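You operate a simulated robot arm through the tools that you are given. There is no shell and no other tool. Be economical: measure what you need, move in short steps, check, and stop when the job is done.

The job below is to be done with a simulated robot arm. You get a single attempt, and the scene is never put back.

Task
Free the black bolt, run it out and in, and tighten it again.
Fine: free and tighten it with the socket key, run it by hand, and stand the key back where it was. Set down upright: socket key.

It is judged by the outcome, as a careful person would: the job done as asked, and still so three seconds after it is handed in. It fails if anything else is knocked over, pushed out of place, dropped, spilled or broken.

Robot
A 6-joint arm with a two-finger parallel gripper, fixed in place. Base frame: the origin is at the foot of the arm, x ahead of it, y to its left, z up; the work surface is at about z = 0.85. Lengths are in m, angles in degrees, forces in N, time in s.
With the tool pointing down near the work surface it reaches from about 0.24 to 0.64 m from the base axis. Its first joint turns from -66.0 to 66.0 degrees. Payload 2.7 kg.
The TCP is the grasp point between the finger pads, 0.023 m short of the fingertips. In the tool frame z runs along the fingers and y along their closing line. Largest opening 0.094 m; finger width 0.038, thickness 0.01; the body of the gripper, 0.054 by 0.096 m, starts 0.039 m behind the TCP.
Orientation is that of the tool frame in the base frame, as a unit quaternion [x, y, z, w]. With the fingers straight down and closing along the base's y, the tool's x points along the base's -x, its y along +y and its z along -z.

Tools
- The arm moves only by the tool jog_arm. Its argument "rows" is a list of rows, each a list of 7 numbers: the finger opening in m, from 0 to 0.094, then the shift along the base's x, y, z in m, then the turn, a rotation vector about the base's x, y, z in degrees. In form: [[hand, dx, dy, dz, ax, ay, az], ...]. A call has 1 to 10 rows; each row is the pose to reach, as a shift and turn from the pose commanded when the call began. Each row takes 0.2 s and may step no farther than 0.05 m and 8.6 degrees from the row before; otherwise, or with a gripper value out of range, the whole call is refused. Where a pose cannot be reached the arm comes as near as it can. A force on the tool above 80 N (or 10 N above the force at the start of the call, whichever is more), or a blocked arm, ends the call early, and 0.2 s more pass. Each finger travels about 0.045 m/s and halts on what it meets, pressing with about 38 N; the grip force reading is that of the motor and also rises with nothing between the fingers. The clock runs only during rows and for 0.2 s after the last one: add rows that repeat a pose to give the fingers time. The reply holds the time, the measured pose of the TCP, the force on the tool along the base axes, the opening and the grip force, in the units named above and with some noise, with the torque about the TCP (base axes, N m) and any sound that the robot's microphone picked up.
- Cameras (640 x 400 px; columns grow to the right, rows downward): "scene" is fixed at [0.0474, -0.4114, 1.4227]; the picture's right is [0.96, -0.29, 0.00], its down [-0.11, -0.37, -0.92] and it looks along [0.27, 0.88, -0.39] (base axes); focal length 331 px, centre (320, 200). "wrist" rides on the gripper at [0.086, 0.016, -0.075] in the tool frame; the picture's right is [-0.18, 0.98, 0.00], its down [-0.58, -0.11, -0.81] and it looks along [-0.79, -0.15, 0.59] (tool axes); focal length 243 px, centre (320, 200). There is no depth. A picture from a camera that has moved, and an enlarged one, comes with that camera's place and axes in the base frame and with its lens.
- camera(camera): a new picture of that camera. No time passes.
- inspect(camera, box): a new picture of the part [left, top, right, bottom] of that camera's present view, enlarged. No time passes.
- sign_off(): hands the job in; it is judged then, once.

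Work in short steps. Places have to be worked out from the pictures, the camera data and where the tool is seen: move nearer, look again, correct. Check each grasp and each placing, and mend what went wrong. You have 120 turns and 64 pictures in all, those below and enlarged ones among them. Open the gripper and draw the arm clear of the work before you hand the job in, unless the task says otherwise; then end with one line.

The tools are called by a JSON object that holds its "method" and its "body". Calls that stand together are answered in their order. jog_arm: Moves the arm, as the interface text tells. Its arguments: {"type":"object","properties":{"rows":{"type":"array","items":{"type":"array","items":{"type":"number"}}}},"required":["rows"]} The other tools are called the same way: camera (camera) takes a picture; inspect (camera, box) takes an enlarged picture of a part of a camera's view; sign_off () hands the job in.

At the start:

```text
time_s: 0.0
ee_pos: [0.3661, 0.2469, 1.1385]
ee_rot: [0.0, 1.0, 0.0, 0.0]
wrist_force: [0.7, 0.6, -0.4]
torque: [-0.01, -0.03, 0.01]
gripper_width: 0.0939
finger_force: 0.0
```

scene: 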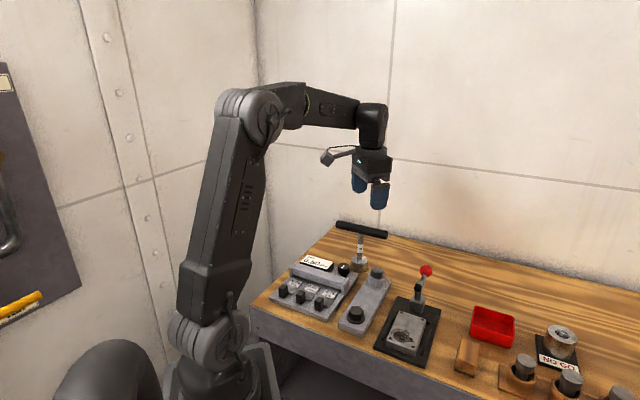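
wrist: 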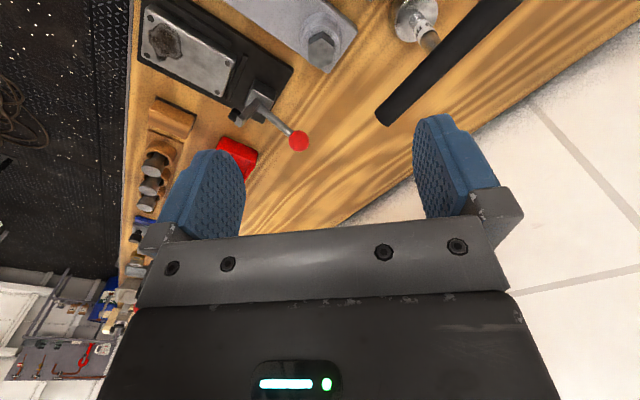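

The scene shows a T-handled socket key standing in a holder and a plate with two bolts. I'll enlarge both to tell them apart.

{"method": "inspect", "body": {"camera": "scene", "box": [250, 200, 450, 360]}}

{"method": "inspect", "body": {"camera": "scene", "box": [430, 280, 640, 400]}}

{"method": "inspect", "body": {"camera": "wrist", "box": [120, 0, 520, 220]}}

```text
2.50 times, centred on (350, 280) of scene
camera zoom: at [0.0474, -0.4114, 1.4227], right [0.96, -0.29, 0.0], down [-0.11, -0.37, -0.92], along [0.27, 0.88, -0.39], focal length 828 px, centre (245, 0)
```

zoom: 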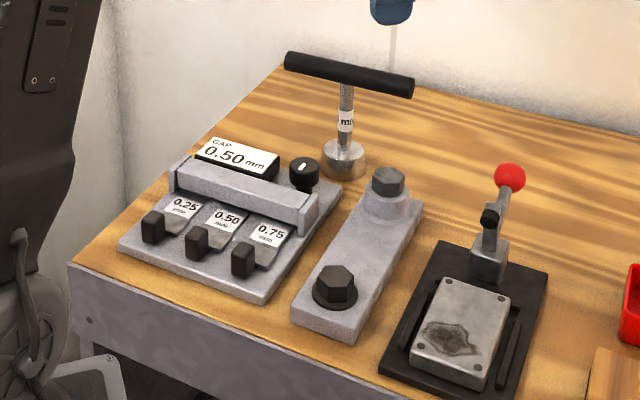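

```text
3.05 times, centred on (535, 340) of scene
camera zoom: at [0.0474, -0.4114, 1.4227], right [0.96, -0.29, 0.0], down [-0.11, -0.37, -0.92], along [0.27, 0.88, -0.39], focal length 1009 px, centre (-335, -227)
```

zoom: 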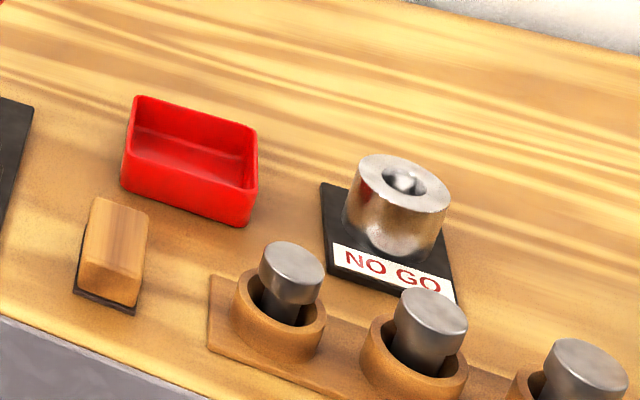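

```text
1.60 times, centred on (320, 110) of wrist
camera zoom: at [0.2802, 0.2636, 1.2132], right [0.18, 0.98, 0.0], down [0.58, -0.11, 0.81], along [0.79, -0.15, -0.59], focal length 388 px, centre (320, 344)
```

zoom: 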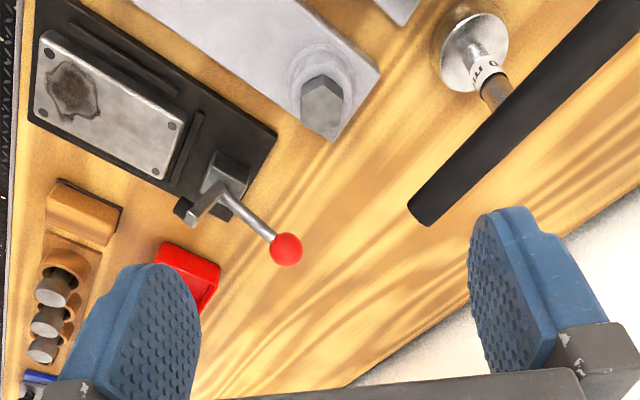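

From the scene picture I place the black bolt near (0.30, 0.125), the silver bolt near (0.41, 0.25), and the key axis near (0.398, 0.336) with its handle at z≈0.987, lying at about -41°. I'll move above the black bolt to read its hex angle.

{"method": "jog_arm", "body": {"rows": [[0.094, -0.024, -0.03, -0.015, 0, 0, 0], [0.094, -0.048, -0.061, -0.03, 0, 0, 0], [0.094, -0.072, -0.09, -0.045, 0, 0, 0], [0.094, -0.096, -0.122, -0.058, 0, 0, 0], [0.094, -0.096, -0.122, -0.058, 0, 0, 0]]}}

{"method": "camera", "body": {"camera": "wrist"}}

{"method": "inspect", "body": {"camera": "scene", "box": [330, 250, 400, 340]}}

```text
time_s: 1.2
ee_pos: [0.2715, 0.1223, 1.0808]
ee_rot: [0.0, 1.0, 0.0, 0.0]
wrist_force: [0.2, 0.6, 0.2]
torque: [0.02, 0.0, -0.01]
gripper_width: 0.094
finger_force: 0.1
```

```text
58 pictures are left
camera wrist: at [0.1846, 0.1409, 1.1555], right [0.18, 0.98, 0.0], down [0.58, -0.11, 0.81], along [0.79, -0.15, -0.59], focal length 243 px, centre (320, 200)
```

wrist: 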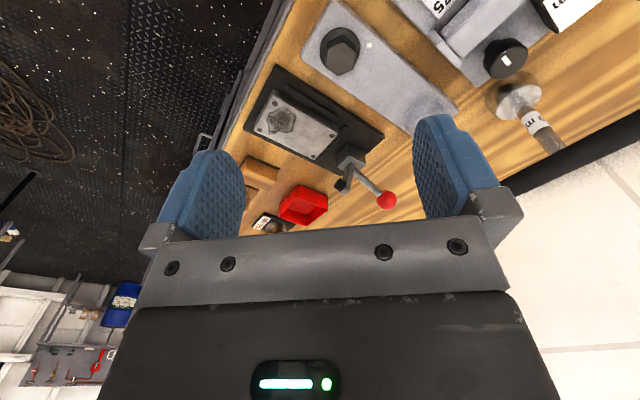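

```text
4.44 times, centred on (365, 295) of scene
camera zoom: at [0.0474, -0.4114, 1.4227], right [0.96, -0.29, 0.0], down [-0.11, -0.37, -0.92], along [0.27, 0.88, -0.39], focal length 1471 px, centre (120, -222)
```

zoom: 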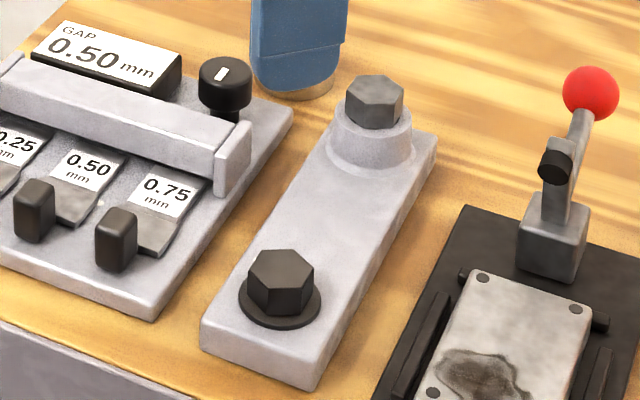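

The black bolt is a flanged hex head on the plate. I'll zoom in further to measure its centre and hex angle.

{"method": "inspect", "body": {"camera": "wrist", "box": [310, 15, 370, 85]}}

{"method": "inspect", "body": {"camera": "scene", "box": [342, 300, 372, 328]}}

{"method": "inspect", "body": {"camera": "wrist", "box": [460, 70, 640, 180]}}

```text
5.71 times, centred on (340, 50) of wrist
camera zoom: at [0.1846, 0.1409, 1.1555], right [0.18, 0.98, 0.0], down [0.58, -0.11, 0.81], along [0.79, -0.15, -0.59], focal length 1386 px, centre (206, 1057)
```

zoom: 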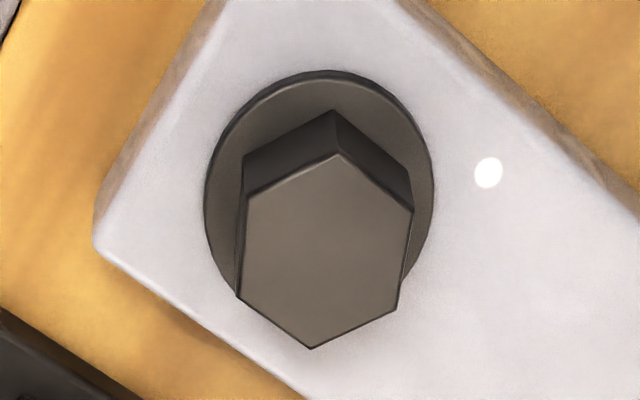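

```text
14.29 times, centred on (357, 314) of scene
camera zoom: at [0.0474, -0.4114, 1.4227], right [0.96, -0.29, 0.0], down [-0.11, -0.37, -0.92], along [0.27, 0.88, -0.39], focal length 4729 px, centre (-209, -1429)
```

zoom: 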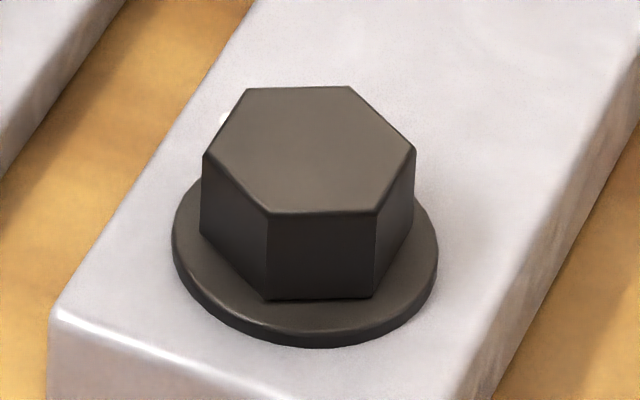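

```text
3.56 times, centred on (550, 125) of wrist
camera zoom: at [0.1846, 0.1409, 1.1555], right [0.18, 0.98, 0.0], down [0.58, -0.11, 0.81], along [0.79, -0.15, -0.59], focal length 863 px, centre (-498, 467)
```

zoom: 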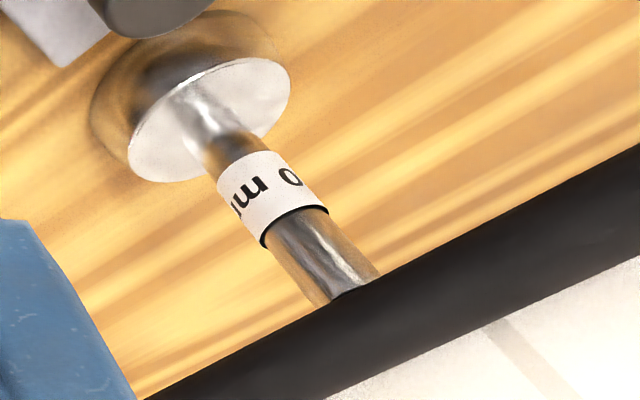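

Triangulating from both cameras puts the bolt head centre at about (0.302, 0.141), top z≈0.892. Its vertices lie at about 45° mod 60, and it measures about 29–30 mm across flats. Next I go above the key with the tool yawed about -41° so the fingers straddle the bar.

{"method": "jog_arm", "body": {"rows": [[0.094, 0.021, 0.035, 0.01, 0, 0, -7], [0.094, 0.043, 0.07, 0.02, 0, 0, -14], [0.094, 0.064, 0.106, 0.03, 0, 0, -21], [0.094, 0.085, 0.141, 0.035, 0, 0, -28], [0.094, 0.107, 0.176, 0.035, 0, 0, -35], [0.094, 0.128, 0.211, 0.035, 0, 0, -41], [0.094, 0.128, 0.211, 0.035, 0, 0, -41]]}}

{"method": "camera", "body": {"camera": "wrist"}}

{"method": "inspect", "body": {"camera": "scene", "box": [320, 150, 420, 290]}}

```text
time_s: 2.8
ee_pos: [0.3979, 0.3365, 1.1139]
ee_rot: [0.35, 0.937, -0.001, 0.001]
wrist_force: [0.3, -0.7, 0.1]
torque: [-0.02, 0.02, -0.01]
gripper_width: 0.0939
finger_force: 0.1
```

```text
53 pictures are left
camera wrist: at [0.3447, 0.4069, 1.1897], right [0.78, 0.62, 0.0], down [0.37, -0.46, 0.81], along [0.5, -0.63, -0.59], focal length 243 px, centre (320, 200)
```

wrist: 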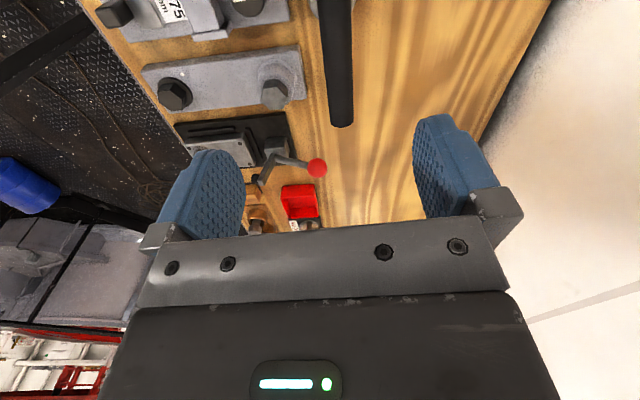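

```text
2.86 times, centred on (370, 220) of scene
camera zoom: at [0.0474, -0.4114, 1.4227], right [0.96, -0.29, 0.0], down [-0.11, -0.37, -0.92], along [0.27, 0.88, -0.39], focal length 946 px, centre (177, 143)
```

zoom: 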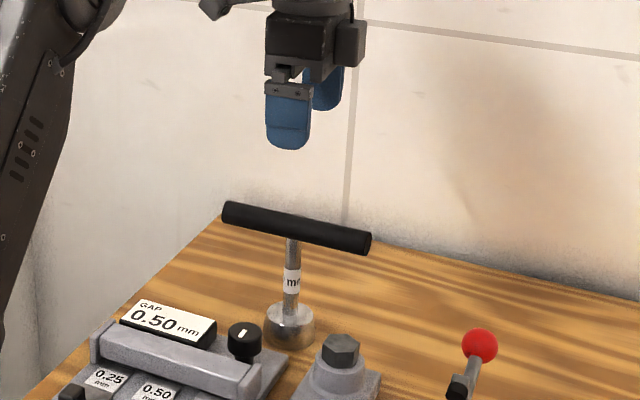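

Triangulation puts the bar centre near (0.399, 0.351), z≈0.983, at about -43.5°. I'll shift over it and go partway down, then look again.

{"method": "jog_arm", "body": {"rows": [[0.094, 0.001, 0.014, -0.03, 0, 0, -2.5], [0.094, 0.001, 0.014, -0.07, 0, 0, -2.5], [0.094, 0.001, 0.014, -0.075, 0, 0, -2.5], [0.094, 0.001, 0.014, -0.075, 0, 0, -2.5]]}}

{"method": "camera", "body": {"camera": "wrist"}}

{"method": "inspect", "body": {"camera": "scene", "box": [320, 180, 420, 280]}}

```text
time_s: 3.8
ee_pos: [0.3991, 0.3507, 1.0396]
ee_rot: [0.371, 0.929, 0.0, 0.001]
wrist_force: [-0.1, -0.1, 1.0]
torque: [0.01, 0.02, -0.04]
gripper_width: 0.094
finger_force: 0.0
```

```text
51 pictures are left
camera wrist: at [0.3479, 0.4227, 1.1145], right [0.81, 0.59, 0.0], down [0.35, -0.48, 0.81], along [0.47, -0.65, -0.59], focal length 243 px, centre (320, 200)
```

wrist: 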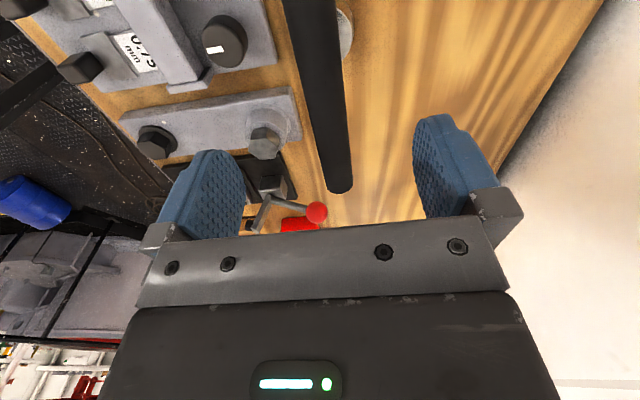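

```text
4.00 times, centred on (370, 230) of scene
camera zoom: at [0.0474, -0.4114, 1.4227], right [0.96, -0.29, 0.0], down [-0.11, -0.37, -0.92], along [0.27, 0.88, -0.39], focal length 1324 px, centre (120, 80)
```

zoom: 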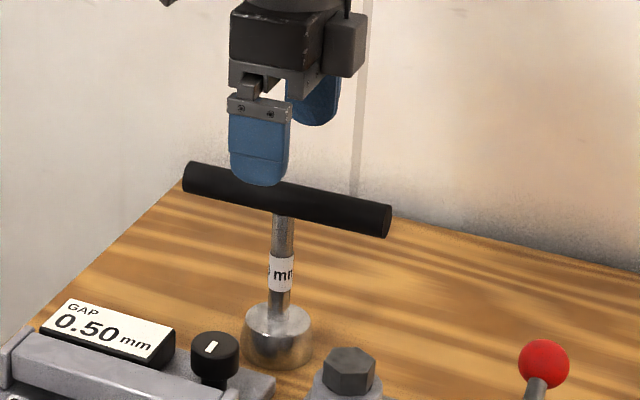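

The bar sits about 6 mm to the +n side of the TCP, and its yaw is about -44.5°. I'll correct for that and lower so the fingers straddle the bar.

{"method": "jog_arm", "body": {"rows": [[0.094, 0.0025, 0.006, -0.0, 0, 0, -1], [0.094, 0.0025, 0.006, -0.03, 0, 0, -1], [0.094, 0.0025, 0.006, -0.055, 0, 0, -1], [0.094, 0.0025, 0.006, -0.055, 0, 0, -1]]}}

{"method": "camera", "body": {"camera": "wrist"}}

{"method": "inspect", "body": {"camera": "scene", "box": [320, 180, 420, 280]}}

```text
time_s: 4.8
ee_pos: [0.4009, 0.3544, 0.9863]
ee_rot: [0.378, 0.926, -0.001, 0.0]
wrist_force: [-1.3, 0.0, -0.6]
torque: [0.01, -0.01, 0.02]
gripper_width: 0.0941
finger_force: 0.0
```

```text
49 pictures are left
camera wrist: at [0.3515, 0.4286, 1.0601], right [0.82, 0.57, 0.0], down [0.34, -0.48, 0.81], along [0.46, -0.66, -0.59], focal length 243 px, centre (320, 200)
```

wrist: 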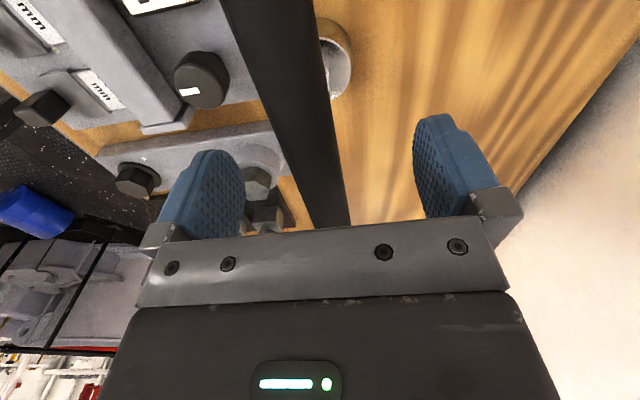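

```text
4.00 times, centred on (370, 230) of scene
camera zoom: at [0.0474, -0.4114, 1.4227], right [0.96, -0.29, 0.0], down [-0.11, -0.37, -0.92], along [0.27, 0.88, -0.39], focal length 1324 px, centre (120, 80)
```

zoom: 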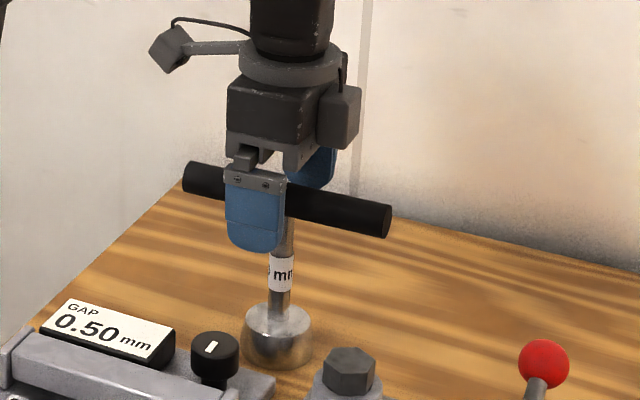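

The bar runs through the TCP point (col ≈319, row 181), so the grasp is centred. Closing now.

{"method": "jog_arm", "body": {"rows": [[0.05, 0, 0, 0, 0, 0, 0], [0.03, 0, 0, 0, 0, 0, 0], [0.0, 0, 0, 0, 0, 0, 0], [0.0, 0, 0, 0, 0, 0, 0], [0.0, 0, 0, 0, 0, 0, 0], [0.0, 0, 0, 0, 0, 0, 0]]}}

```text
time_s: 6.2
ee_pos: [0.4017, 0.3553, 0.9849]
ee_rot: [0.379, 0.926, 0.0, 0.001]
wrist_force: [-0.5, -0.7, 0.7]
torque: [0.04, -0.01, 0.0]
gripper_width: 0.0236
finger_force: 38.5
```

Gripped at 23.6 mm with the TCP at (0.4017, 0.3553, 0.9849), which I'll use as the return pose. Lifting straight up.

{"method": "jog_arm", "body": {"rows": [[0.0, 0, 0, 0.01, 0, 0, 0], [0.0, 0, 0, 0.03, 0, 0, 0], [0.0, 0, 0, 0.07, 0, 0, 0], [0.0, 0, 0, 0.11, 0, 0, 0], [0.0, 0, 0, 0.13, 0, 0, 0], [0.0, 0, 0, 0.13, 0, 0, 0]]}}

{"method": "camera", "body": {"camera": "scene"}}

```text
time_s: 7.6
ee_pos: [0.4019, 0.3554, 1.1158]
ee_rot: [0.379, 0.925, -0.001, 0.001]
wrist_force: [0.1, -1.3, -3.1]
torque: [0.03, -0.02, 0.01]
gripper_width: 0.0233
finger_force: 37.7
```

```text
47 pictures are left
```

scene: 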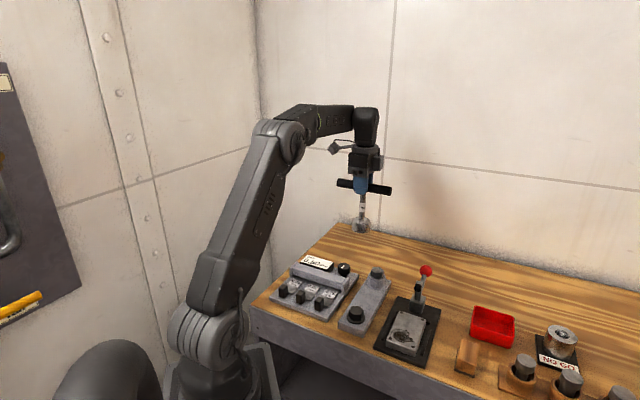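

The key is held and weighs about 3 N. To see the hex recess inside the socket, I'll raise it and tilt it gently toward the scene camera.

{"method": "jog_arm", "body": {"rows": [[0.0, -0.01, -0.02, 0.03, -6.3, 2.9, 0], [0.0, -0.02, -0.04, 0.06, -12.6, 5.9, 0], [0.0, -0.03, -0.06, 0.09, -18.9, 8.8, 0], [0.0, -0.04, -0.08, 0.12, -25.2, 11.8, 0], [0.0, -0.05, -0.1, 0.15, -31.5, 14.7, 0], [0.0, -0.05, -0.1, 0.17, -36, 16.8, 0], [0.0, -0.05, -0.1, 0.17, -36, 16.8, 0]]}}

{"method": "camera", "body": {"camera": "scene"}}

```text
time_s: 9.2
ee_pos: [0.3258, 0.1958, 1.1749]
ee_rot: [0.356, 0.871, -0.339, -0.015]
wrist_force: [0.3, 0.2, -2.9]
torque: [0.05, -0.05, -0.02]
gripper_width: 0.0235
finger_force: 38.0
out of reach, approached as far as the arm can: row 3, 4, 5, 6, 7
```

```text
46 pictures are left
```

scene: 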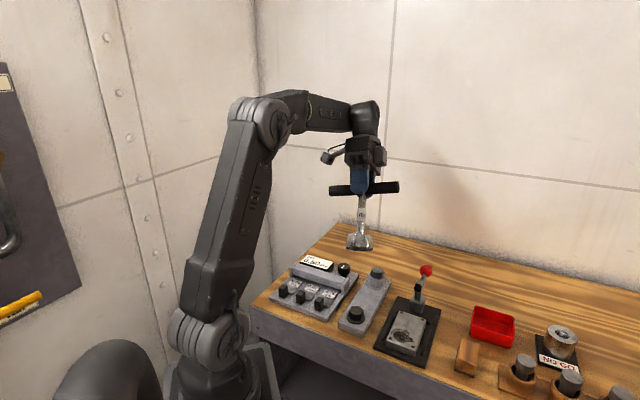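

{"method": "inspect", "body": {"camera": "scene", "box": [335, 210, 395, 260]}}

```text
8.00 times, centred on (365, 235) of scene
camera zoom: at [0.0474, -0.4114, 1.4227], right [0.96, -0.29, 0.0], down [-0.11, -0.37, -0.92], along [0.27, 0.88, -0.39], focal length 2648 px, centre (-40, -80)
```

zoom: 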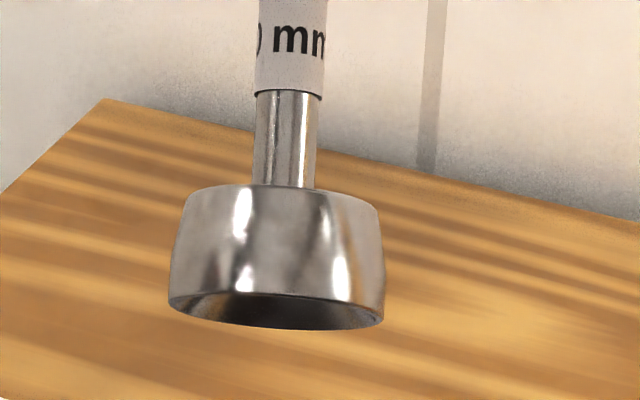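

The view is nearly edge-on to the opening, so I'll tilt about 22° further.

{"method": "jog_arm", "body": {"rows": [[0.0, 0.01, 0.02, -0.01, -6.5, 3.0, 0], [0.0, 0.02, 0.04, -0.02, -13, 6.0, 0], [0.0, 0.02, 0.04, -0.02, -20, 9.3, 0], [0.0, 0.02, 0.04, -0.02, -20, 9.3, 0]]}}

{"method": "inspect", "body": {"camera": "scene", "box": [325, 190, 405, 270]}}

```text
time_s: 10.2
ee_pos: [0.3233, 0.1757, 1.0783]
ee_rot: [0.325, 0.794, -0.512, -0.023]
wrist_force: [-0.4, -1.2, -3.1]
torque: [0.1, -0.01, 0.0]
gripper_width: 0.0235
finger_force: 37.9
out of reach, approached as far as the arm can: row 1, 2, 3, 4
```

```text
5.00 times, centred on (365, 230) of scene
camera zoom: at [0.0474, -0.4114, 1.4227], right [0.96, -0.29, 0.0], down [-0.11, -0.37, -0.92], along [0.27, 0.88, -0.39], focal length 1655 px, centre (95, 50)
```

zoom: 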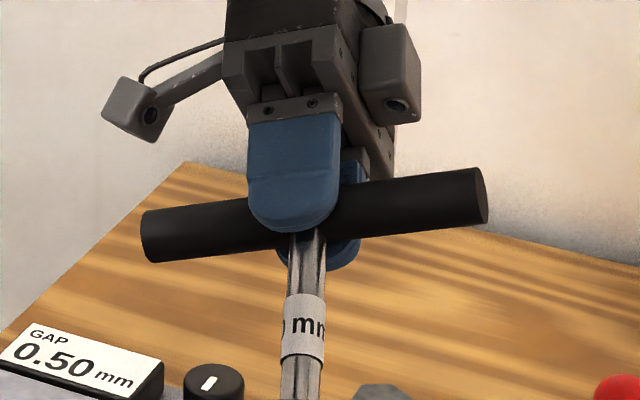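

{"method": "inspect", "body": {"camera": "scene", "box": [340, 255, 400, 305]}}

```text
8.00 times, centred on (370, 280) of scene
camera zoom: at [0.0474, -0.4114, 1.4227], right [0.96, -0.29, 0.0], down [-0.11, -0.37, -0.92], along [0.27, 0.88, -0.39], focal length 2648 px, centre (-80, -440)
```

zoom: 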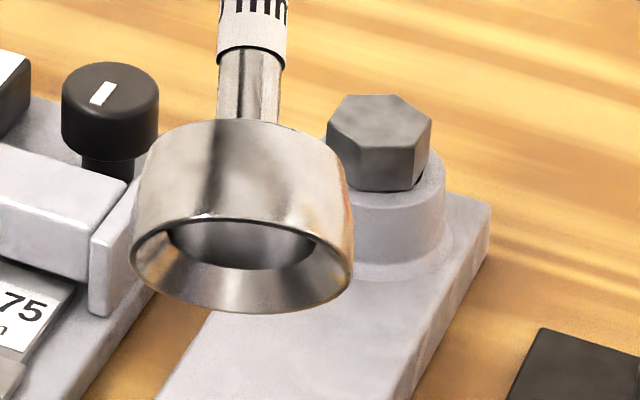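

The bore has a round lead-in with no hex visible at the rim, so I'll find engagement by feel. First I bring the key back upright.

{"method": "jog_arm", "body": {"rows": [[0.0, 0, 0, 0.01, 7, -3.26, 0], [0.0, 0, 0, 0.02, 14, -6.52, 0], [0.0, 0, 0, 0.03, 21, -9.79, 0], [0.0, 0, 0, 0.03, 28, -13.05, 0], [0.0, 0, 0, 0.03, 35, -16.31, 0], [0.0, 0, 0, 0.03, 42, -19.57, 0], [0.0, 0, 0, 0.03, 49, -22.84, 0], [0.0, 0, 0, 0.03, 56, -26.1, 0], [0.0, 0, 0, 0.03, 56, -26.1, 0]]}}

{"method": "camera", "body": {"camera": "scene"}}

```text
time_s: 12.2
ee_pos: [0.3231, 0.1747, 1.1082]
ee_rot: [0.379, 0.926, 0.001, 0.0]
wrist_force: [1.1, -1.1, -3.9]
torque: [-0.04, 0.0, 0.0]
gripper_width: 0.0235
finger_force: 38.2
```

```text
42 pictures are left
```

scene: 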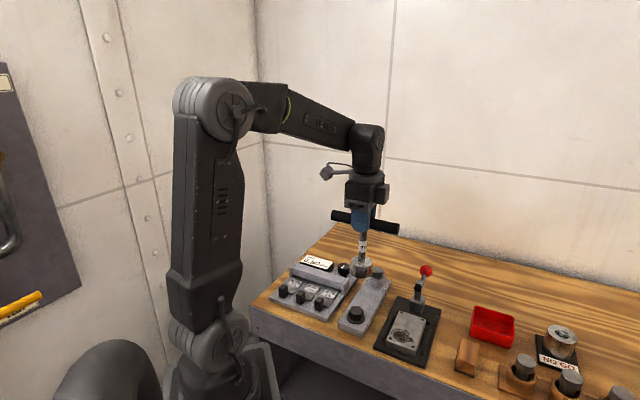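

Upright again with the orientation restored. Moving over the black bolt with the socket about 30 mm above its head, then checking alignment.

{"method": "jog_arm", "body": {"rows": [[0.0, -0.0208, -0.034, 0.0, 0, 0, 0], [0.0, -0.0208, -0.034, -0.03, 0, 0, 0], [0.0, -0.0208, -0.034, -0.048, 0, 0, 0], [0.0, -0.0208, -0.034, -0.048, 0, 0, 0]]}}

{"method": "camera", "body": {"camera": "wrist"}}

{"method": "inspect", "body": {"camera": "scene", "box": [310, 220, 410, 340]}}

```text
time_s: 13.2
ee_pos: [0.3033, 0.1397, 1.061]
ee_rot: [0.379, 0.926, 0.0, 0.001]
wrist_force: [-0.8, 0.8, -2.2]
torque: [-0.01, 0.0, 0.0]
gripper_width: 0.0232
finger_force: 37.7
```

```text
41 pictures are left
camera wrist: at [0.2525, 0.2143, 1.1351], right [0.82, 0.57, 0.0], down [0.34, -0.48, 0.81], along [0.46, -0.66, -0.59], focal length 243 px, centre (320, 200)
```

wrist: 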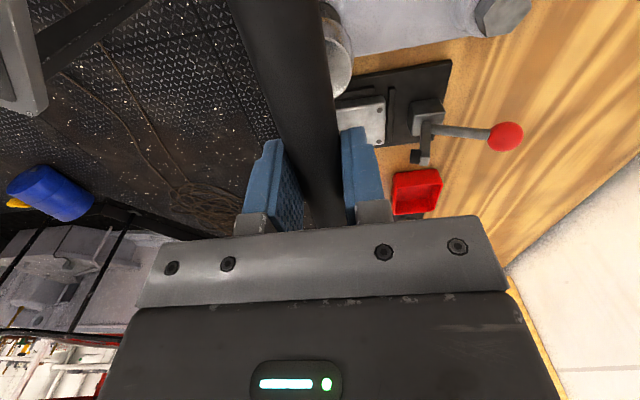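

```text
3.33 times, centred on (360, 280) of scene
camera zoom: at [0.0474, -0.4114, 1.4227], right [0.96, -0.29, 0.0], down [-0.11, -0.37, -0.92], along [0.27, 0.88, -0.39], focal length 1104 px, centre (187, -67)
```

zoom: 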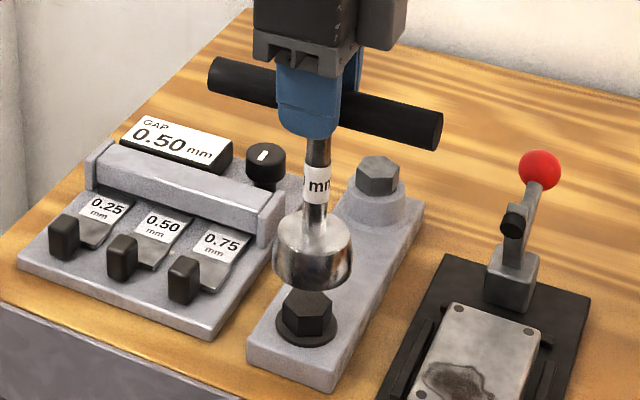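

{"method": "inspect", "body": {"camera": "scene", "box": [335, 265, 380, 330]}}

{"method": "inspect", "body": {"camera": "wrist", "box": [270, 0, 390, 120]}}

```text
6.15 times, centred on (358, 298) of scene
camera zoom: at [0.0474, -0.4114, 1.4227], right [0.96, -0.29, 0.0], down [-0.11, -0.37, -0.92], along [0.27, 0.88, -0.39], focal length 2037 px, centre (89, -400)
```

zoom: 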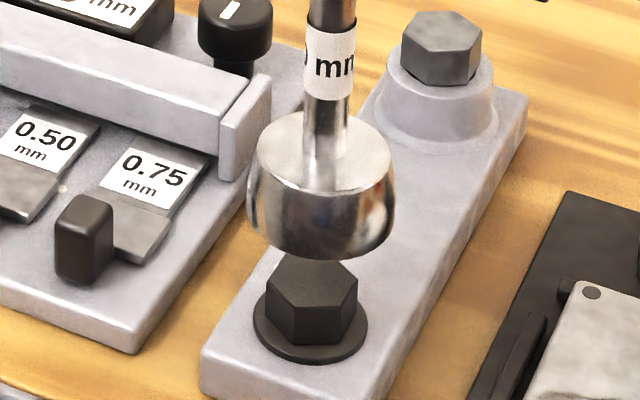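

```text
3.33 times, centred on (330, 60) of wrist
camera zoom: at [0.2525, 0.2143, 1.1351], right [0.82, 0.57, 0.0], down [0.34, -0.48, 0.81], along [0.46, -0.66, -0.59], focal length 809 px, centre (287, 667)
```

zoom: 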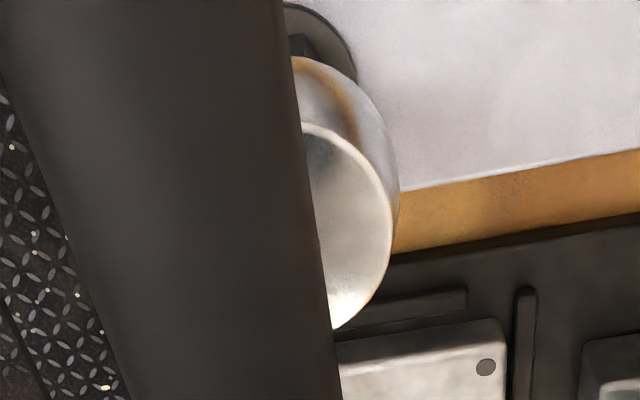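

The key axis sits about 1.5 mm to the image right of the bolt axis. I'll correct that and descend in small steps, watching the vertical force.

{"method": "jog_arm", "body": {"rows": [[0.0, -0.0012, 0.0012, -0.01, 0, 0, 0], [0.0, -0.0012, 0.0012, -0.02, 0, 0, 0], [0.0, -0.0012, 0.0012, -0.026, 0, 0, 0], [0.0, -0.0012, 0.0012, -0.03, 0, 0, 0], [0.0, -0.0012, 0.0012, -0.034, 0, 0, 0]]}}

```text
time_s: 14.4
ee_pos: [0.3015, 0.1424, 1.0266]
ee_rot: [0.379, 0.926, 0.0, 0.0]
wrist_force: [0.1, 0.2, -3.0]
torque: [0.0, -0.01, -0.01]
gripper_width: 0.0235
finger_force: 37.3
```

No contact yet at z=1.0266. Continuing down in small steps.

{"method": "jog_arm", "body": {"rows": [[0.0, 0, 0, -0.002, 0, 0, 0], [0.0, 0, 0, -0.004, 0, 0, 0], [0.0, 0, 0, -0.006, 0, 0, 0]]}}

```text
time_s: 15.2
ee_pos: [0.3013, 0.1428, 1.0205]
ee_rot: [0.379, 0.925, -0.001, 0.001]
wrist_force: [-0.2, 0.4, -2.5]
torque: [0.0, -0.02, 0.0]
gripper_width: 0.0233
finger_force: 38.0
```

{"method": "inspect", "body": {"camera": "scene", "box": [335, 265, 380, 330]}}

```text
6.15 times, centred on (358, 298) of scene
camera zoom: at [0.0474, -0.4114, 1.4227], right [0.96, -0.29, 0.0], down [-0.11, -0.37, -0.92], along [0.27, 0.88, -0.39], focal length 2037 px, centre (89, -400)
```

zoom: 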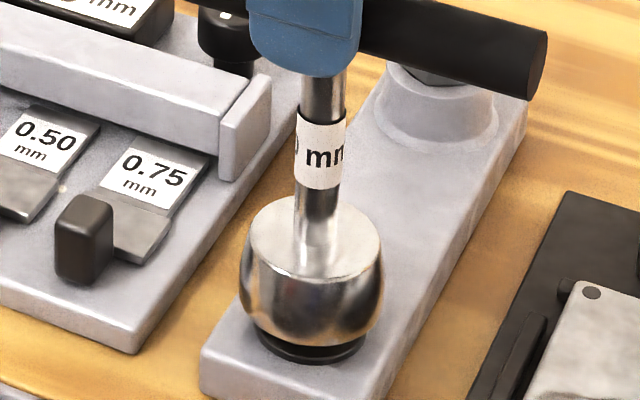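

The socket has gone over the head without resistance and sits just above the flange. Continuing down to contact.

{"method": "jog_arm", "body": {"rows": [[0.0, 0, 0, -0.003, 0, 0, 0], [0.0, 0, 0, -0.005, 0, 0, 0], [0.0, 0, 0, -0.007, 0, 0, 0]]}}

```text
time_s: 16.0
ee_pos: [0.3025, 0.1423, 1.0133]
ee_rot: [0.379, 0.926, -0.001, 0.001]
wrist_force: [-0.7, -0.4, -2.5]
torque: [-0.01, 0.02, 0.04]
gripper_width: 0.0235
finger_force: 38.0
```

{"method": "jog_arm", "body": {"rows": [[0.0, 0, 0, -0.002, 0, 0, 0], [0.0, 0, 0, -0.004, 0, 0, 0], [0.0, 0, 0, -0.006, 0, 0, 0]]}}

{"method": "inspect", "body": {"camera": "scene", "box": [335, 265, 380, 330]}}

```text
time_s: 16.8
ee_pos: [0.302, 0.1414, 1.0076]
ee_rot: [0.379, 0.926, 0.001, 0.001]
wrist_force: [-4.9, -2.1, 11.4]
torque: [0.0, 0.34, 0.02]
gripper_width: 0.023
finger_force: 37.8
```

```text
6.15 times, centred on (358, 298) of scene
camera zoom: at [0.0471, -0.4115, 1.4227], right [0.96, -0.29, 0.0], down [-0.11, -0.37, -0.92], along [0.27, 0.88, -0.39], focal length 2037 px, centre (89, -400)
```

zoom: 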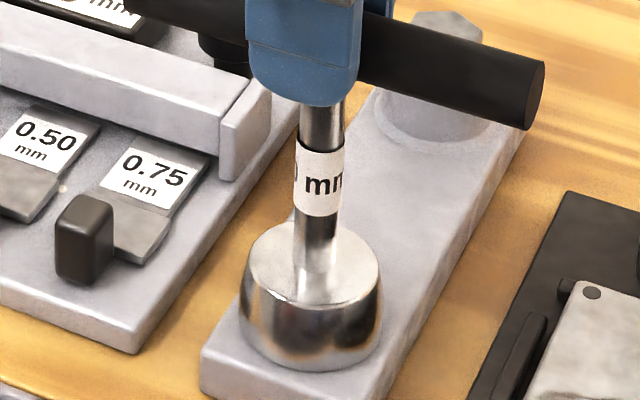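

The socket is down fully with about 14 N of contact. I'll turn a little counter-clockwise (+z) and read the torque to see whether it engages the hex.

{"method": "jog_arm", "body": {"rows": [[0.0, 0, 0, 0, 0, 0, 3], [0.0, 0, 0, 0, 0, 0, 6], [0.0, 0, 0, 0, 0, 0, 6]]}}

```text
time_s: 17.6
ee_pos: [0.3019, 0.1429, 1.0082]
ee_rot: [0.329, 0.944, 0.0, 0.002]
wrist_force: [2.7, -5.3, 14.5]
torque: [-0.36, -0.56, -1.21]
gripper_width: 0.0233
finger_force: 38.0
```

There is a 1.2 N·m reaction, so it's engaged. Continuing counter-clockwise.

{"method": "jog_arm", "body": {"rows": [[0.0, 0, 0, 0, 0, 0, 4], [0.0, 0, 0, 0, 0, 0, 8], [0.0, 0, 0, 0, 0, 0, 12], [0.0, 0, 0, 0, 0, 0, 12]]}}

{"method": "inspect", "body": {"camera": "scene", "box": [320, 230, 400, 330]}}

```text
time_s: 18.6
ee_pos: [0.3013, 0.1425, 1.0087]
ee_rot: [0.228, 0.974, 0.0, 0.001]
wrist_force: [2.4, -5.9, 20.7]
torque: [-0.14, -0.14, -0.24]
gripper_width: 0.0235
finger_force: 38.3
```

```text
4.00 times, centred on (360, 280) of scene
camera zoom: at [0.0472, -0.4117, 1.4226], right [0.96, -0.29, 0.0], down [-0.11, -0.37, -0.92], along [0.27, 0.88, -0.39], focal length 1324 px, centre (160, -120)
```

zoom: 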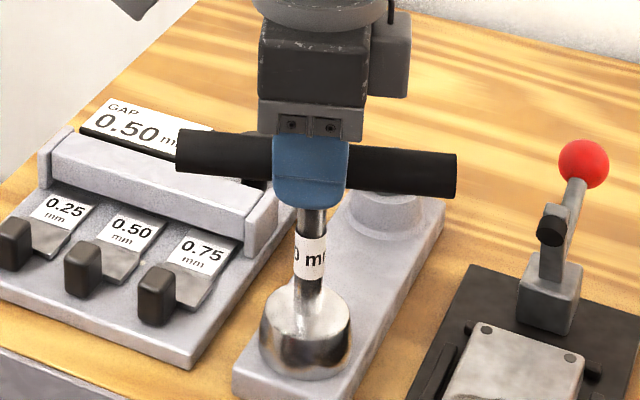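

The torque fell to about 0.24 N·m, so the bolt seems to have broken free. I'll keep turning with a small lift to relieve the pressure and confirm it stays low.

{"method": "jog_arm", "body": {"rows": [[0.0, 0, 0, 0.0005, 0, 0, 6], [0.0, 0, 0, 0.001, 0, 0, 12], [0.0, 0, 0, 0.001, 0, 0, 18], [0.0, 0, 0, 0.001, 0, 0, 18]]}}

```text
time_s: 19.6
ee_pos: [0.3023, 0.1426, 1.0079]
ee_rot: [0.073, 0.997, -0.001, 0.001]
wrist_force: [-0.1, -3.7, 9.3]
torque: [-0.14, -0.06, -0.07]
gripper_width: 0.0232
finger_force: 38.1
```

Torque is near zero after 36°. I'll lift the key off to see how far the bolt head actually turned.

{"method": "jog_arm", "body": {"rows": [[0.0, 0, 0, 0.01, 0, 0, 0], [0.0, 0, 0, 0.03, 0, 0, 0], [0.0, 0, 0, 0.06, 0, 0, 0], [0.0, 0, 0, 0.075, 0, 0, 0], [0.0, 0, 0, 0.075, 0, 0, 0]]}}

{"method": "inspect", "body": {"camera": "scene", "box": [342, 300, 372, 328]}}

```text
time_s: 20.8
ee_pos: [0.3014, 0.142, 1.0832]
ee_rot: [0.074, 0.997, 0.0, 0.0]
wrist_force: [0.2, 0.2, -1.9]
torque: [0.05, -0.02, -0.01]
gripper_width: 0.0235
finger_force: 37.5
```

```text
14.29 times, centred on (357, 314) of scene
camera zoom: at [0.0474, -0.4114, 1.4227], right [0.96, -0.29, 0.0], down [-0.11, -0.37, -0.92], along [0.27, 0.88, -0.39], focal length 4729 px, centre (-209, -1429)
```

zoom: 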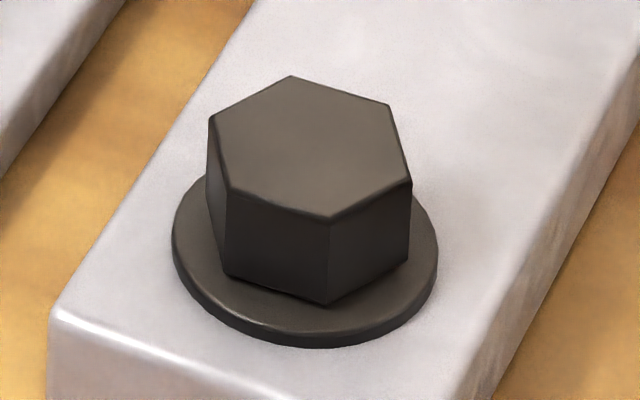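

The head turned about 30° from its first attitude, so the bolt is free. Now I carry the key back to its place (TCP 0.4015, 0.3552, yaw -44.5°).

{"method": "jog_arm", "body": {"rows": [[0.0, 0, 0, 0.035, 0, 0, 0], [0.0, 0.018, 0.038, 0.045, 0, 0, -6], [0.0, 0.036, 0.076, 0.045, 0, 0, -12], [0.0, 0.054, 0.114, 0.045, 0, 0, -18], [0.0, 0.072, 0.152, 0.045, 0, 0, -24], [0.0, 0.09, 0.19, 0.04, 0, 0, -30], [0.0, 0.0995, 0.2127, 0.02, 0, 0, -36], [0.0, 0.0995, 0.2127, -0.02, 0, 0, -36], [0.0, 0.0995, 0.2127, -0.06, 0, 0, -36], [0.0, 0.0995, 0.2127, -0.085, 0, 0, -36]]}}

{"method": "inspect", "body": {"camera": "scene", "box": [320, 200, 400, 300]}}

```text
time_s: 23.0
ee_pos: [0.4, 0.357, 0.9977]
ee_rot: [0.379, 0.926, -0.001, 0.001]
wrist_force: [-0.4, 0.1, -3.6]
torque: [0.01, 0.01, -0.03]
gripper_width: 0.0233
finger_force: 38.5
```

```text
4.00 times, centred on (360, 250) of scene
camera zoom: at [0.0474, -0.4113, 1.4227], right [0.96, -0.29, 0.0], down [-0.11, -0.37, -0.92], along [0.27, 0.88, -0.39], focal length 1324 px, centre (160, 0)
```

zoom: 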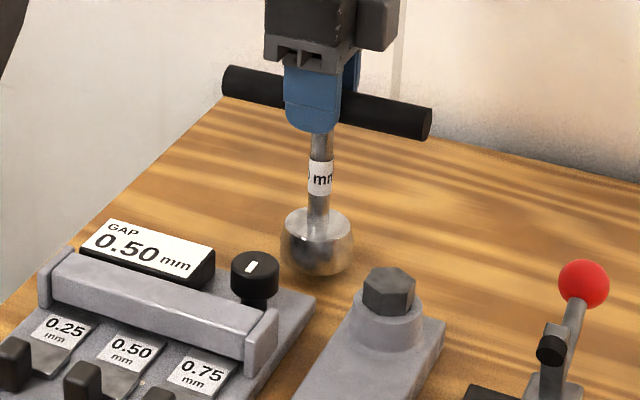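

The socket is right above its former spot. Lowering slowly to contact.

{"method": "jog_arm", "body": {"rows": [[0.0, 0, 0, -0.005, 0, 0, 0], [0.0, 0, 0, -0.009, 0, 0, 0], [0.0, 0, 0, -0.012, 0, 0, 0]]}}

```text
time_s: 23.8
ee_pos: [0.4011, 0.3566, 0.985]
ee_rot: [0.379, 0.925, 0.0, 0.0]
wrist_force: [-0.7, -0.5, -3.1]
torque: [0.03, -0.02, 0.01]
gripper_width: 0.0233
finger_force: 38.1
```

Still hanging at -3 N. A few more millimetres.

{"method": "jog_arm", "body": {"rows": [[0.0, 0, 0, -0.001, 0, 0, 0], [0.0, 0, 0, -0.002, 0, 0, 0]]}}

```text
time_s: 24.4
ee_pos: [0.4009, 0.3558, 0.9861]
ee_rot: [0.379, 0.926, 0.001, 0.001]
wrist_force: [-4.7, -3.4, 9.6]
torque: [-0.04, 0.32, 0.02]
gripper_width: 0.0236
finger_force: 38.5
```

Contact at about 10 N. I'll ease up slightly and open the fingers.

{"method": "jog_arm", "body": {"rows": [[0.0, 0, 0, 0.0008, 0, 0, 0], [0.03, 0, 0, 0.0008, 0, 0, 0], [0.05, 0, 0, 0.0008, 0, 0, 0], [0.08, 0, 0, 0.0008, 0, 0, 0], [0.094, 0, 0, 0.0008, 0, 0, 0], [0.094, 0, 0, 0.0008, 0, 0, 0], [0.094, 0, 0, 0.0008, 0, 0, 0]]}}

{"method": "camera", "body": {"camera": "wrist"}}

```text
time_s: 26.0
ee_pos: [0.4023, 0.355, 0.9845]
ee_rot: [0.379, 0.926, -0.001, 0.001]
wrist_force: [-0.4, 0.4, -0.1]
torque: [-0.02, -0.03, 0.04]
gripper_width: 0.0941
finger_force: 0.2
```

```text
32 pictures are left
camera wrist: at [0.3507, 0.4289, 1.0601], right [0.82, 0.57, 0.0], down [0.34, -0.48, 0.81], along [0.46, -0.66, -0.59], focal length 243 px, centre (320, 200)
```

wrist: 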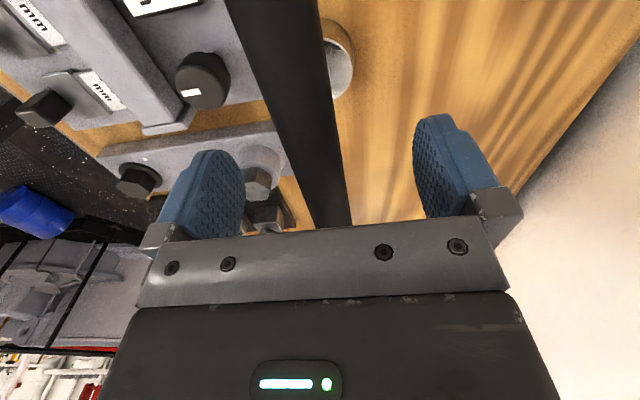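

The key stands exactly as before. From the picture the hex vertices are now at about 18° mod 60, so flats can be gripped at tool yaw -42° (closing line at 48°). I'll rise and move above the bolt.

{"method": "jog_arm", "body": {"rows": [[0.094, 0, 0, 0.04, 0, 0, 0], [0.094, 0, 0, 0.08, 0, 0, 0], [0.094, 0, 0, 0.12, 0, 0, 0], [0.094, -0.02, -0.043, 0.12, 0, 0, 1], [0.094, -0.04, -0.086, 0.12, 0, 0, 1], [0.08, -0.06, -0.129, 0.11, 0, 0, 2], [0.07, -0.08, -0.171, 0.1, 0, 0, 2], [0.06, -0.1, -0.2145, 0.08, 0, 0, 2.7], [0.055, -0.1, -0.2145, 0.04, 0, 0, 2.7], [0.055, -0.1, -0.2145, 0.0, 0, 0, 2.7]]}}

{"method": "camera", "body": {"camera": "wrist"}}

{"method": "inspect", "body": {"camera": "scene", "box": [320, 230, 400, 330]}}

```text
refused: row 8 steps farther than a row can; nothing moved
```

```text
31 pictures are left
camera wrist: at [0.3507, 0.4289, 1.0601], right [0.82, 0.57, 0.0], down [0.34, -0.48, 0.81], along [0.46, -0.66, -0.59], focal length 243 px, centre (320, 200)
```

wrist: 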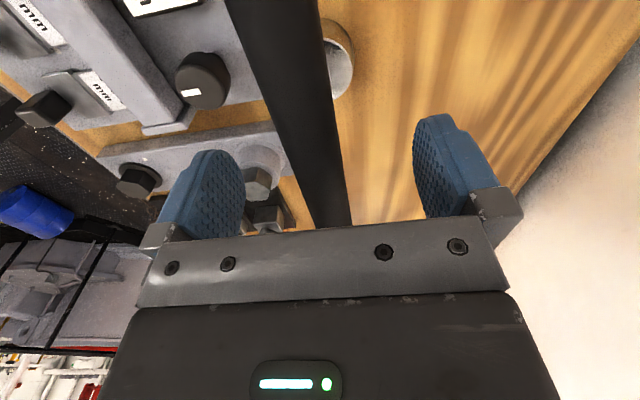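

```text
4.00 times, centred on (360, 280) of scene
camera zoom: at [0.0474, -0.4114, 1.4227], right [0.96, -0.29, 0.0], down [-0.11, -0.37, -0.92], along [0.27, 0.88, -0.39], focal length 1324 px, centre (160, -120)
```

zoom: 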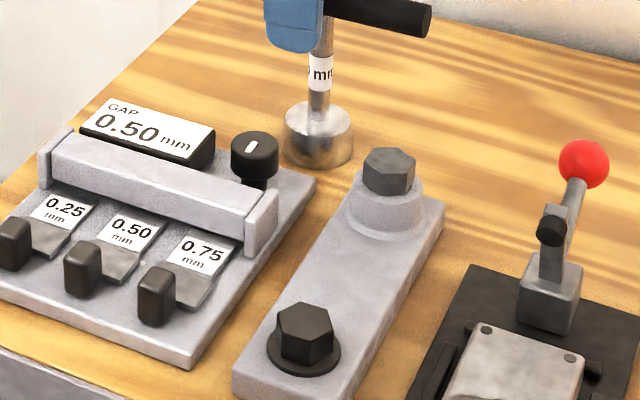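

The call was refused because one step was too long, so I'm splitting it, with the pictures to follow once it has moved.

{"method": "jog_arm", "body": {"rows": [[0.094, 0, 0, 0.04, 0, 0, 0], [0.094, 0, 0, 0.08, 0, 0, 0], [0.094, 0, 0, 0.11, 0, 0, 0], [0.094, -0.018, -0.039, 0.11, 0, 0, 1], [0.094, -0.036, -0.078, 0.11, 0, 0, 1], [0.08, -0.054, -0.117, 0.1, 0, 0, 2], [0.07, -0.072, -0.155, 0.09, 0, 0, 2], [0.06, -0.09, -0.193, 0.075, 0, 0, 2.7], [0.055, -0.1, -0.2145, 0.04, 0, 0, 2.7], [0.055, -0.1, -0.2145, 0.0, 0, 0, 2.7]]}}

{"method": "camera", "body": {"camera": "wrist"}}

```text
time_s: 28.2
ee_pos: [0.3004, 0.1405, 0.9863]
ee_rot: [0.356, 0.934, 0.0, 0.0]
wrist_force: [-0.1, 0.6, -0.1]
torque: [0.01, 0.03, 0.0]
gripper_width: 0.0551
finger_force: 0.2
```

```text
29 pictures are left
camera wrist: at [0.2472, 0.2113, 1.0606], right [0.79, 0.61, 0.0], down [0.36, -0.47, 0.81], along [0.49, -0.64, -0.59], focal length 243 px, centre (320, 200)
```

wrist: 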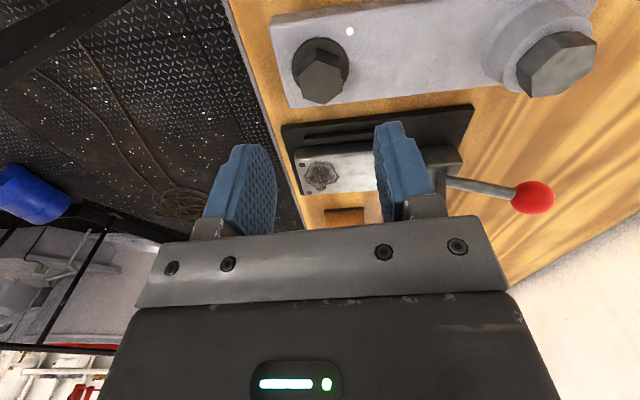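

The bolt head is centred between the fingers with flats facing the pads. Lowering to TCP z≈0.903 (tips about 0.880) and closing gently.

{"method": "jog_arm", "body": {"rows": [[0.055, 0.0015, 0.0005, -0.04, 0, 0, 0], [0.055, 0.0015, 0.0005, -0.07, 0, 0, 0], [0.055, 0.0015, 0.0005, -0.083, 0, 0, 0], [0.04, 0.0015, 0.0005, -0.083, 0, 0, 0], [0.0, 0.0015, 0.0005, -0.083, 0, 0, 0], [0.0, 0.0015, 0.0005, -0.083, 0, 0, 0], [0.0, 0.0015, 0.0005, -0.083, 0, 0, 0]]}}

{"method": "inspect", "body": {"camera": "scene", "box": [320, 250, 400, 340]}}

```text
time_s: 29.8
ee_pos: [0.302, 0.1397, 0.901]
ee_rot: [0.356, 0.934, -0.003, -0.002]
wrist_force: [-13.2, -16.3, -1.5]
torque: [-0.02, -0.04, -0.01]
gripper_width: 0.0317
finger_force: 45.3
```

```text
4.44 times, centred on (360, 295) of scene
camera zoom: at [0.047, -0.4118, 1.4226], right [0.96, -0.29, 0.0], down [-0.11, -0.37, -0.92], along [0.27, 0.88, -0.39], focal length 1471 px, centre (142, -222)
```

zoom: 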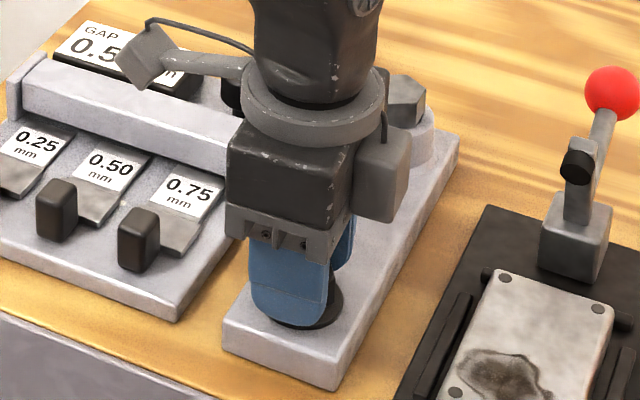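

It's gripped at 31.7 mm but with about 21 N pushing the tool toward -n, so I'm slightly off centre. I'll shift 1 mm that way and check.

{"method": "jog_arm", "body": {"rows": [[0.0, -0.0007, -0.0008, 0, 0, 0, 0], [0.0, -0.0007, -0.0008, 0, 0, 0, 0]]}}

```text
time_s: 30.4
ee_pos: [0.3023, 0.139, 0.9009]
ee_rot: [0.356, 0.934, -0.001, 0.0]
wrist_force: [-9.3, -10.4, -11.0]
torque: [0.4, 0.32, -0.03]
gripper_width: 0.0317
finger_force: 45.3
```

{"method": "jog_arm", "body": {"rows": [[0.0, -0.001, -0.001, 0, 0, 0, 0], [0.0, -0.001, -0.001, 0, 0, 0, 0]]}}

```text
time_s: 31.0
ee_pos: [0.3018, 0.1398, 0.9028]
ee_rot: [0.357, 0.934, 0.0, 0.001]
wrist_force: [1.7, 0.2, -27.7]
torque: [-0.17, 0.35, 0.02]
gripper_width: 0.0313
finger_force: 45.2
```

Lateral load is now gone. Turning the bolt out counter-clockwise by hand, with a first stroke of about 34° to see how it behaves.

{"method": "jog_arm", "body": {"rows": [[0.0, 0, 0, 0, 0, 0, 8.5], [0.0, 0, 0, 0, 0, 0, 17], [0.0, 0, 0, 0, 0, 0, 25.5], [0.0, 0, 0, 0, 0, 0, 34], [0.0, 0, 0, 0, 0, 0, 34]]}}

```text
time_s: 32.2
ee_pos: [0.3012, 0.1391, 0.9026]
ee_rot: [0.066, 0.998, 0.001, 0.0]
wrist_force: [2.6, 1.6, -15.0]
torque: [-0.35, 0.42, 0.02]
gripper_width: 0.0317
finger_force: 45.0
```

It turns freely. Continuing outward.

{"method": "jog_arm", "body": {"rows": [[0.0, 0, 0, 0, 0, 0, 8.5], [0.0, 0, 0, 0, 0, 0, 17], [0.0, 0, 0, 0, 0, 0, 25.5], [0.0, 0, 0, 0, 0, 0, 34], [0.0, 0, 0, 0, 0, 0, 42.5], [0.0, 0, 0, 0, 0, 0, 51], [0.0, 0, 0, 0, 0, 0, 59.5], [0.0, 0, 0, 0, 0, 0, 68], [0.0, 0, 0, 0, 0, 0, 76.5], [0.0, 0, 0, 0, 0, 0, 85]]}}

```text
time_s: 34.4
ee_pos: [0.302, 0.1396, 0.902]
ee_rot: [-0.625, 0.781, 0.001, 0.002]
wrist_force: [12.3, -25.1, 26.7]
torque: [-0.34, 0.03, -0.02]
gripper_width: 0.0316
finger_force: 45.1
```

The bolt has risen and pushes the tool up (27 N), with some lateral load. I'll relieve both while continuing the stroke.

{"method": "jog_arm", "body": {"rows": [[0.0, 0.0003, -0.0008, 0.001, 0, 0, 0], [0.0, 0.0006, -0.0013, 0.0018, 0, 0, 8.5], [0.0, 0.0006, -0.0013, 0.002, 0, 0, 17], [0.0, 0.0006, -0.0013, 0.0021, 0, 0, 25.5], [0.0, 0.0006, -0.0013, 0.0022, 0, 0, 34], [0.0, 0.0006, -0.0013, 0.0024, 0, 0, 42.5], [0.0, 0.0006, -0.0013, 0.0026, 0, 0, 51], [0.0, 0.0006, -0.0013, 0.0028, 0, 0, 59.5], [0.0, 0.0006, -0.0013, 0.003, 0, 0, 59.5]]}}

```text
time_s: 36.4
ee_pos: [0.3022, 0.1404, 0.9048]
ee_rot: [0.93, -0.367, 0.0, 0.0]
wrist_force: [10.6, 22.4, -33.7]
torque: [0.03, 0.19, 0.01]
gripper_width: 0.0315
finger_force: 45.2
```

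There's no joint limit yet at yaw 137°, and the bolt rises about 4–5 mm per turn. I'm continuing the stroke with z tracking that rise.

{"method": "jog_arm", "body": {"rows": [[0.0, 0.0004, 0.0008, -0.001, 0, 0, 0], [0.0, 0.0004, 0.0008, -0.0009, 0, 0, 8.5], [0.0, 0.0004, 0.0008, -0.0008, 0, 0, 17], [0.0, 0.0004, 0.0008, -0.0007, 0, 0, 25.5], [0.0, 0.0004, 0.0008, -0.0006, 0, 0, 34], [0.0, 0.0004, 0.0008, -0.0005, 0, 0, 42.5], [0.0, 0.0004, 0.0008, -0.0004, 0, 0, 51], [0.0, 0.0004, 0.0008, -0.0003, 0, 0, 59.5]]}}

```text
time_s: 38.2
ee_pos: [0.302, 0.1398, 0.906]
ee_rot: [0.99, 0.143, 0.0, 0.0]
wrist_force: [4.8, 9.7, 9.2]
torque: [0.15, 1.14, -0.02]
gripper_width: 0.0314
finger_force: 44.6
```

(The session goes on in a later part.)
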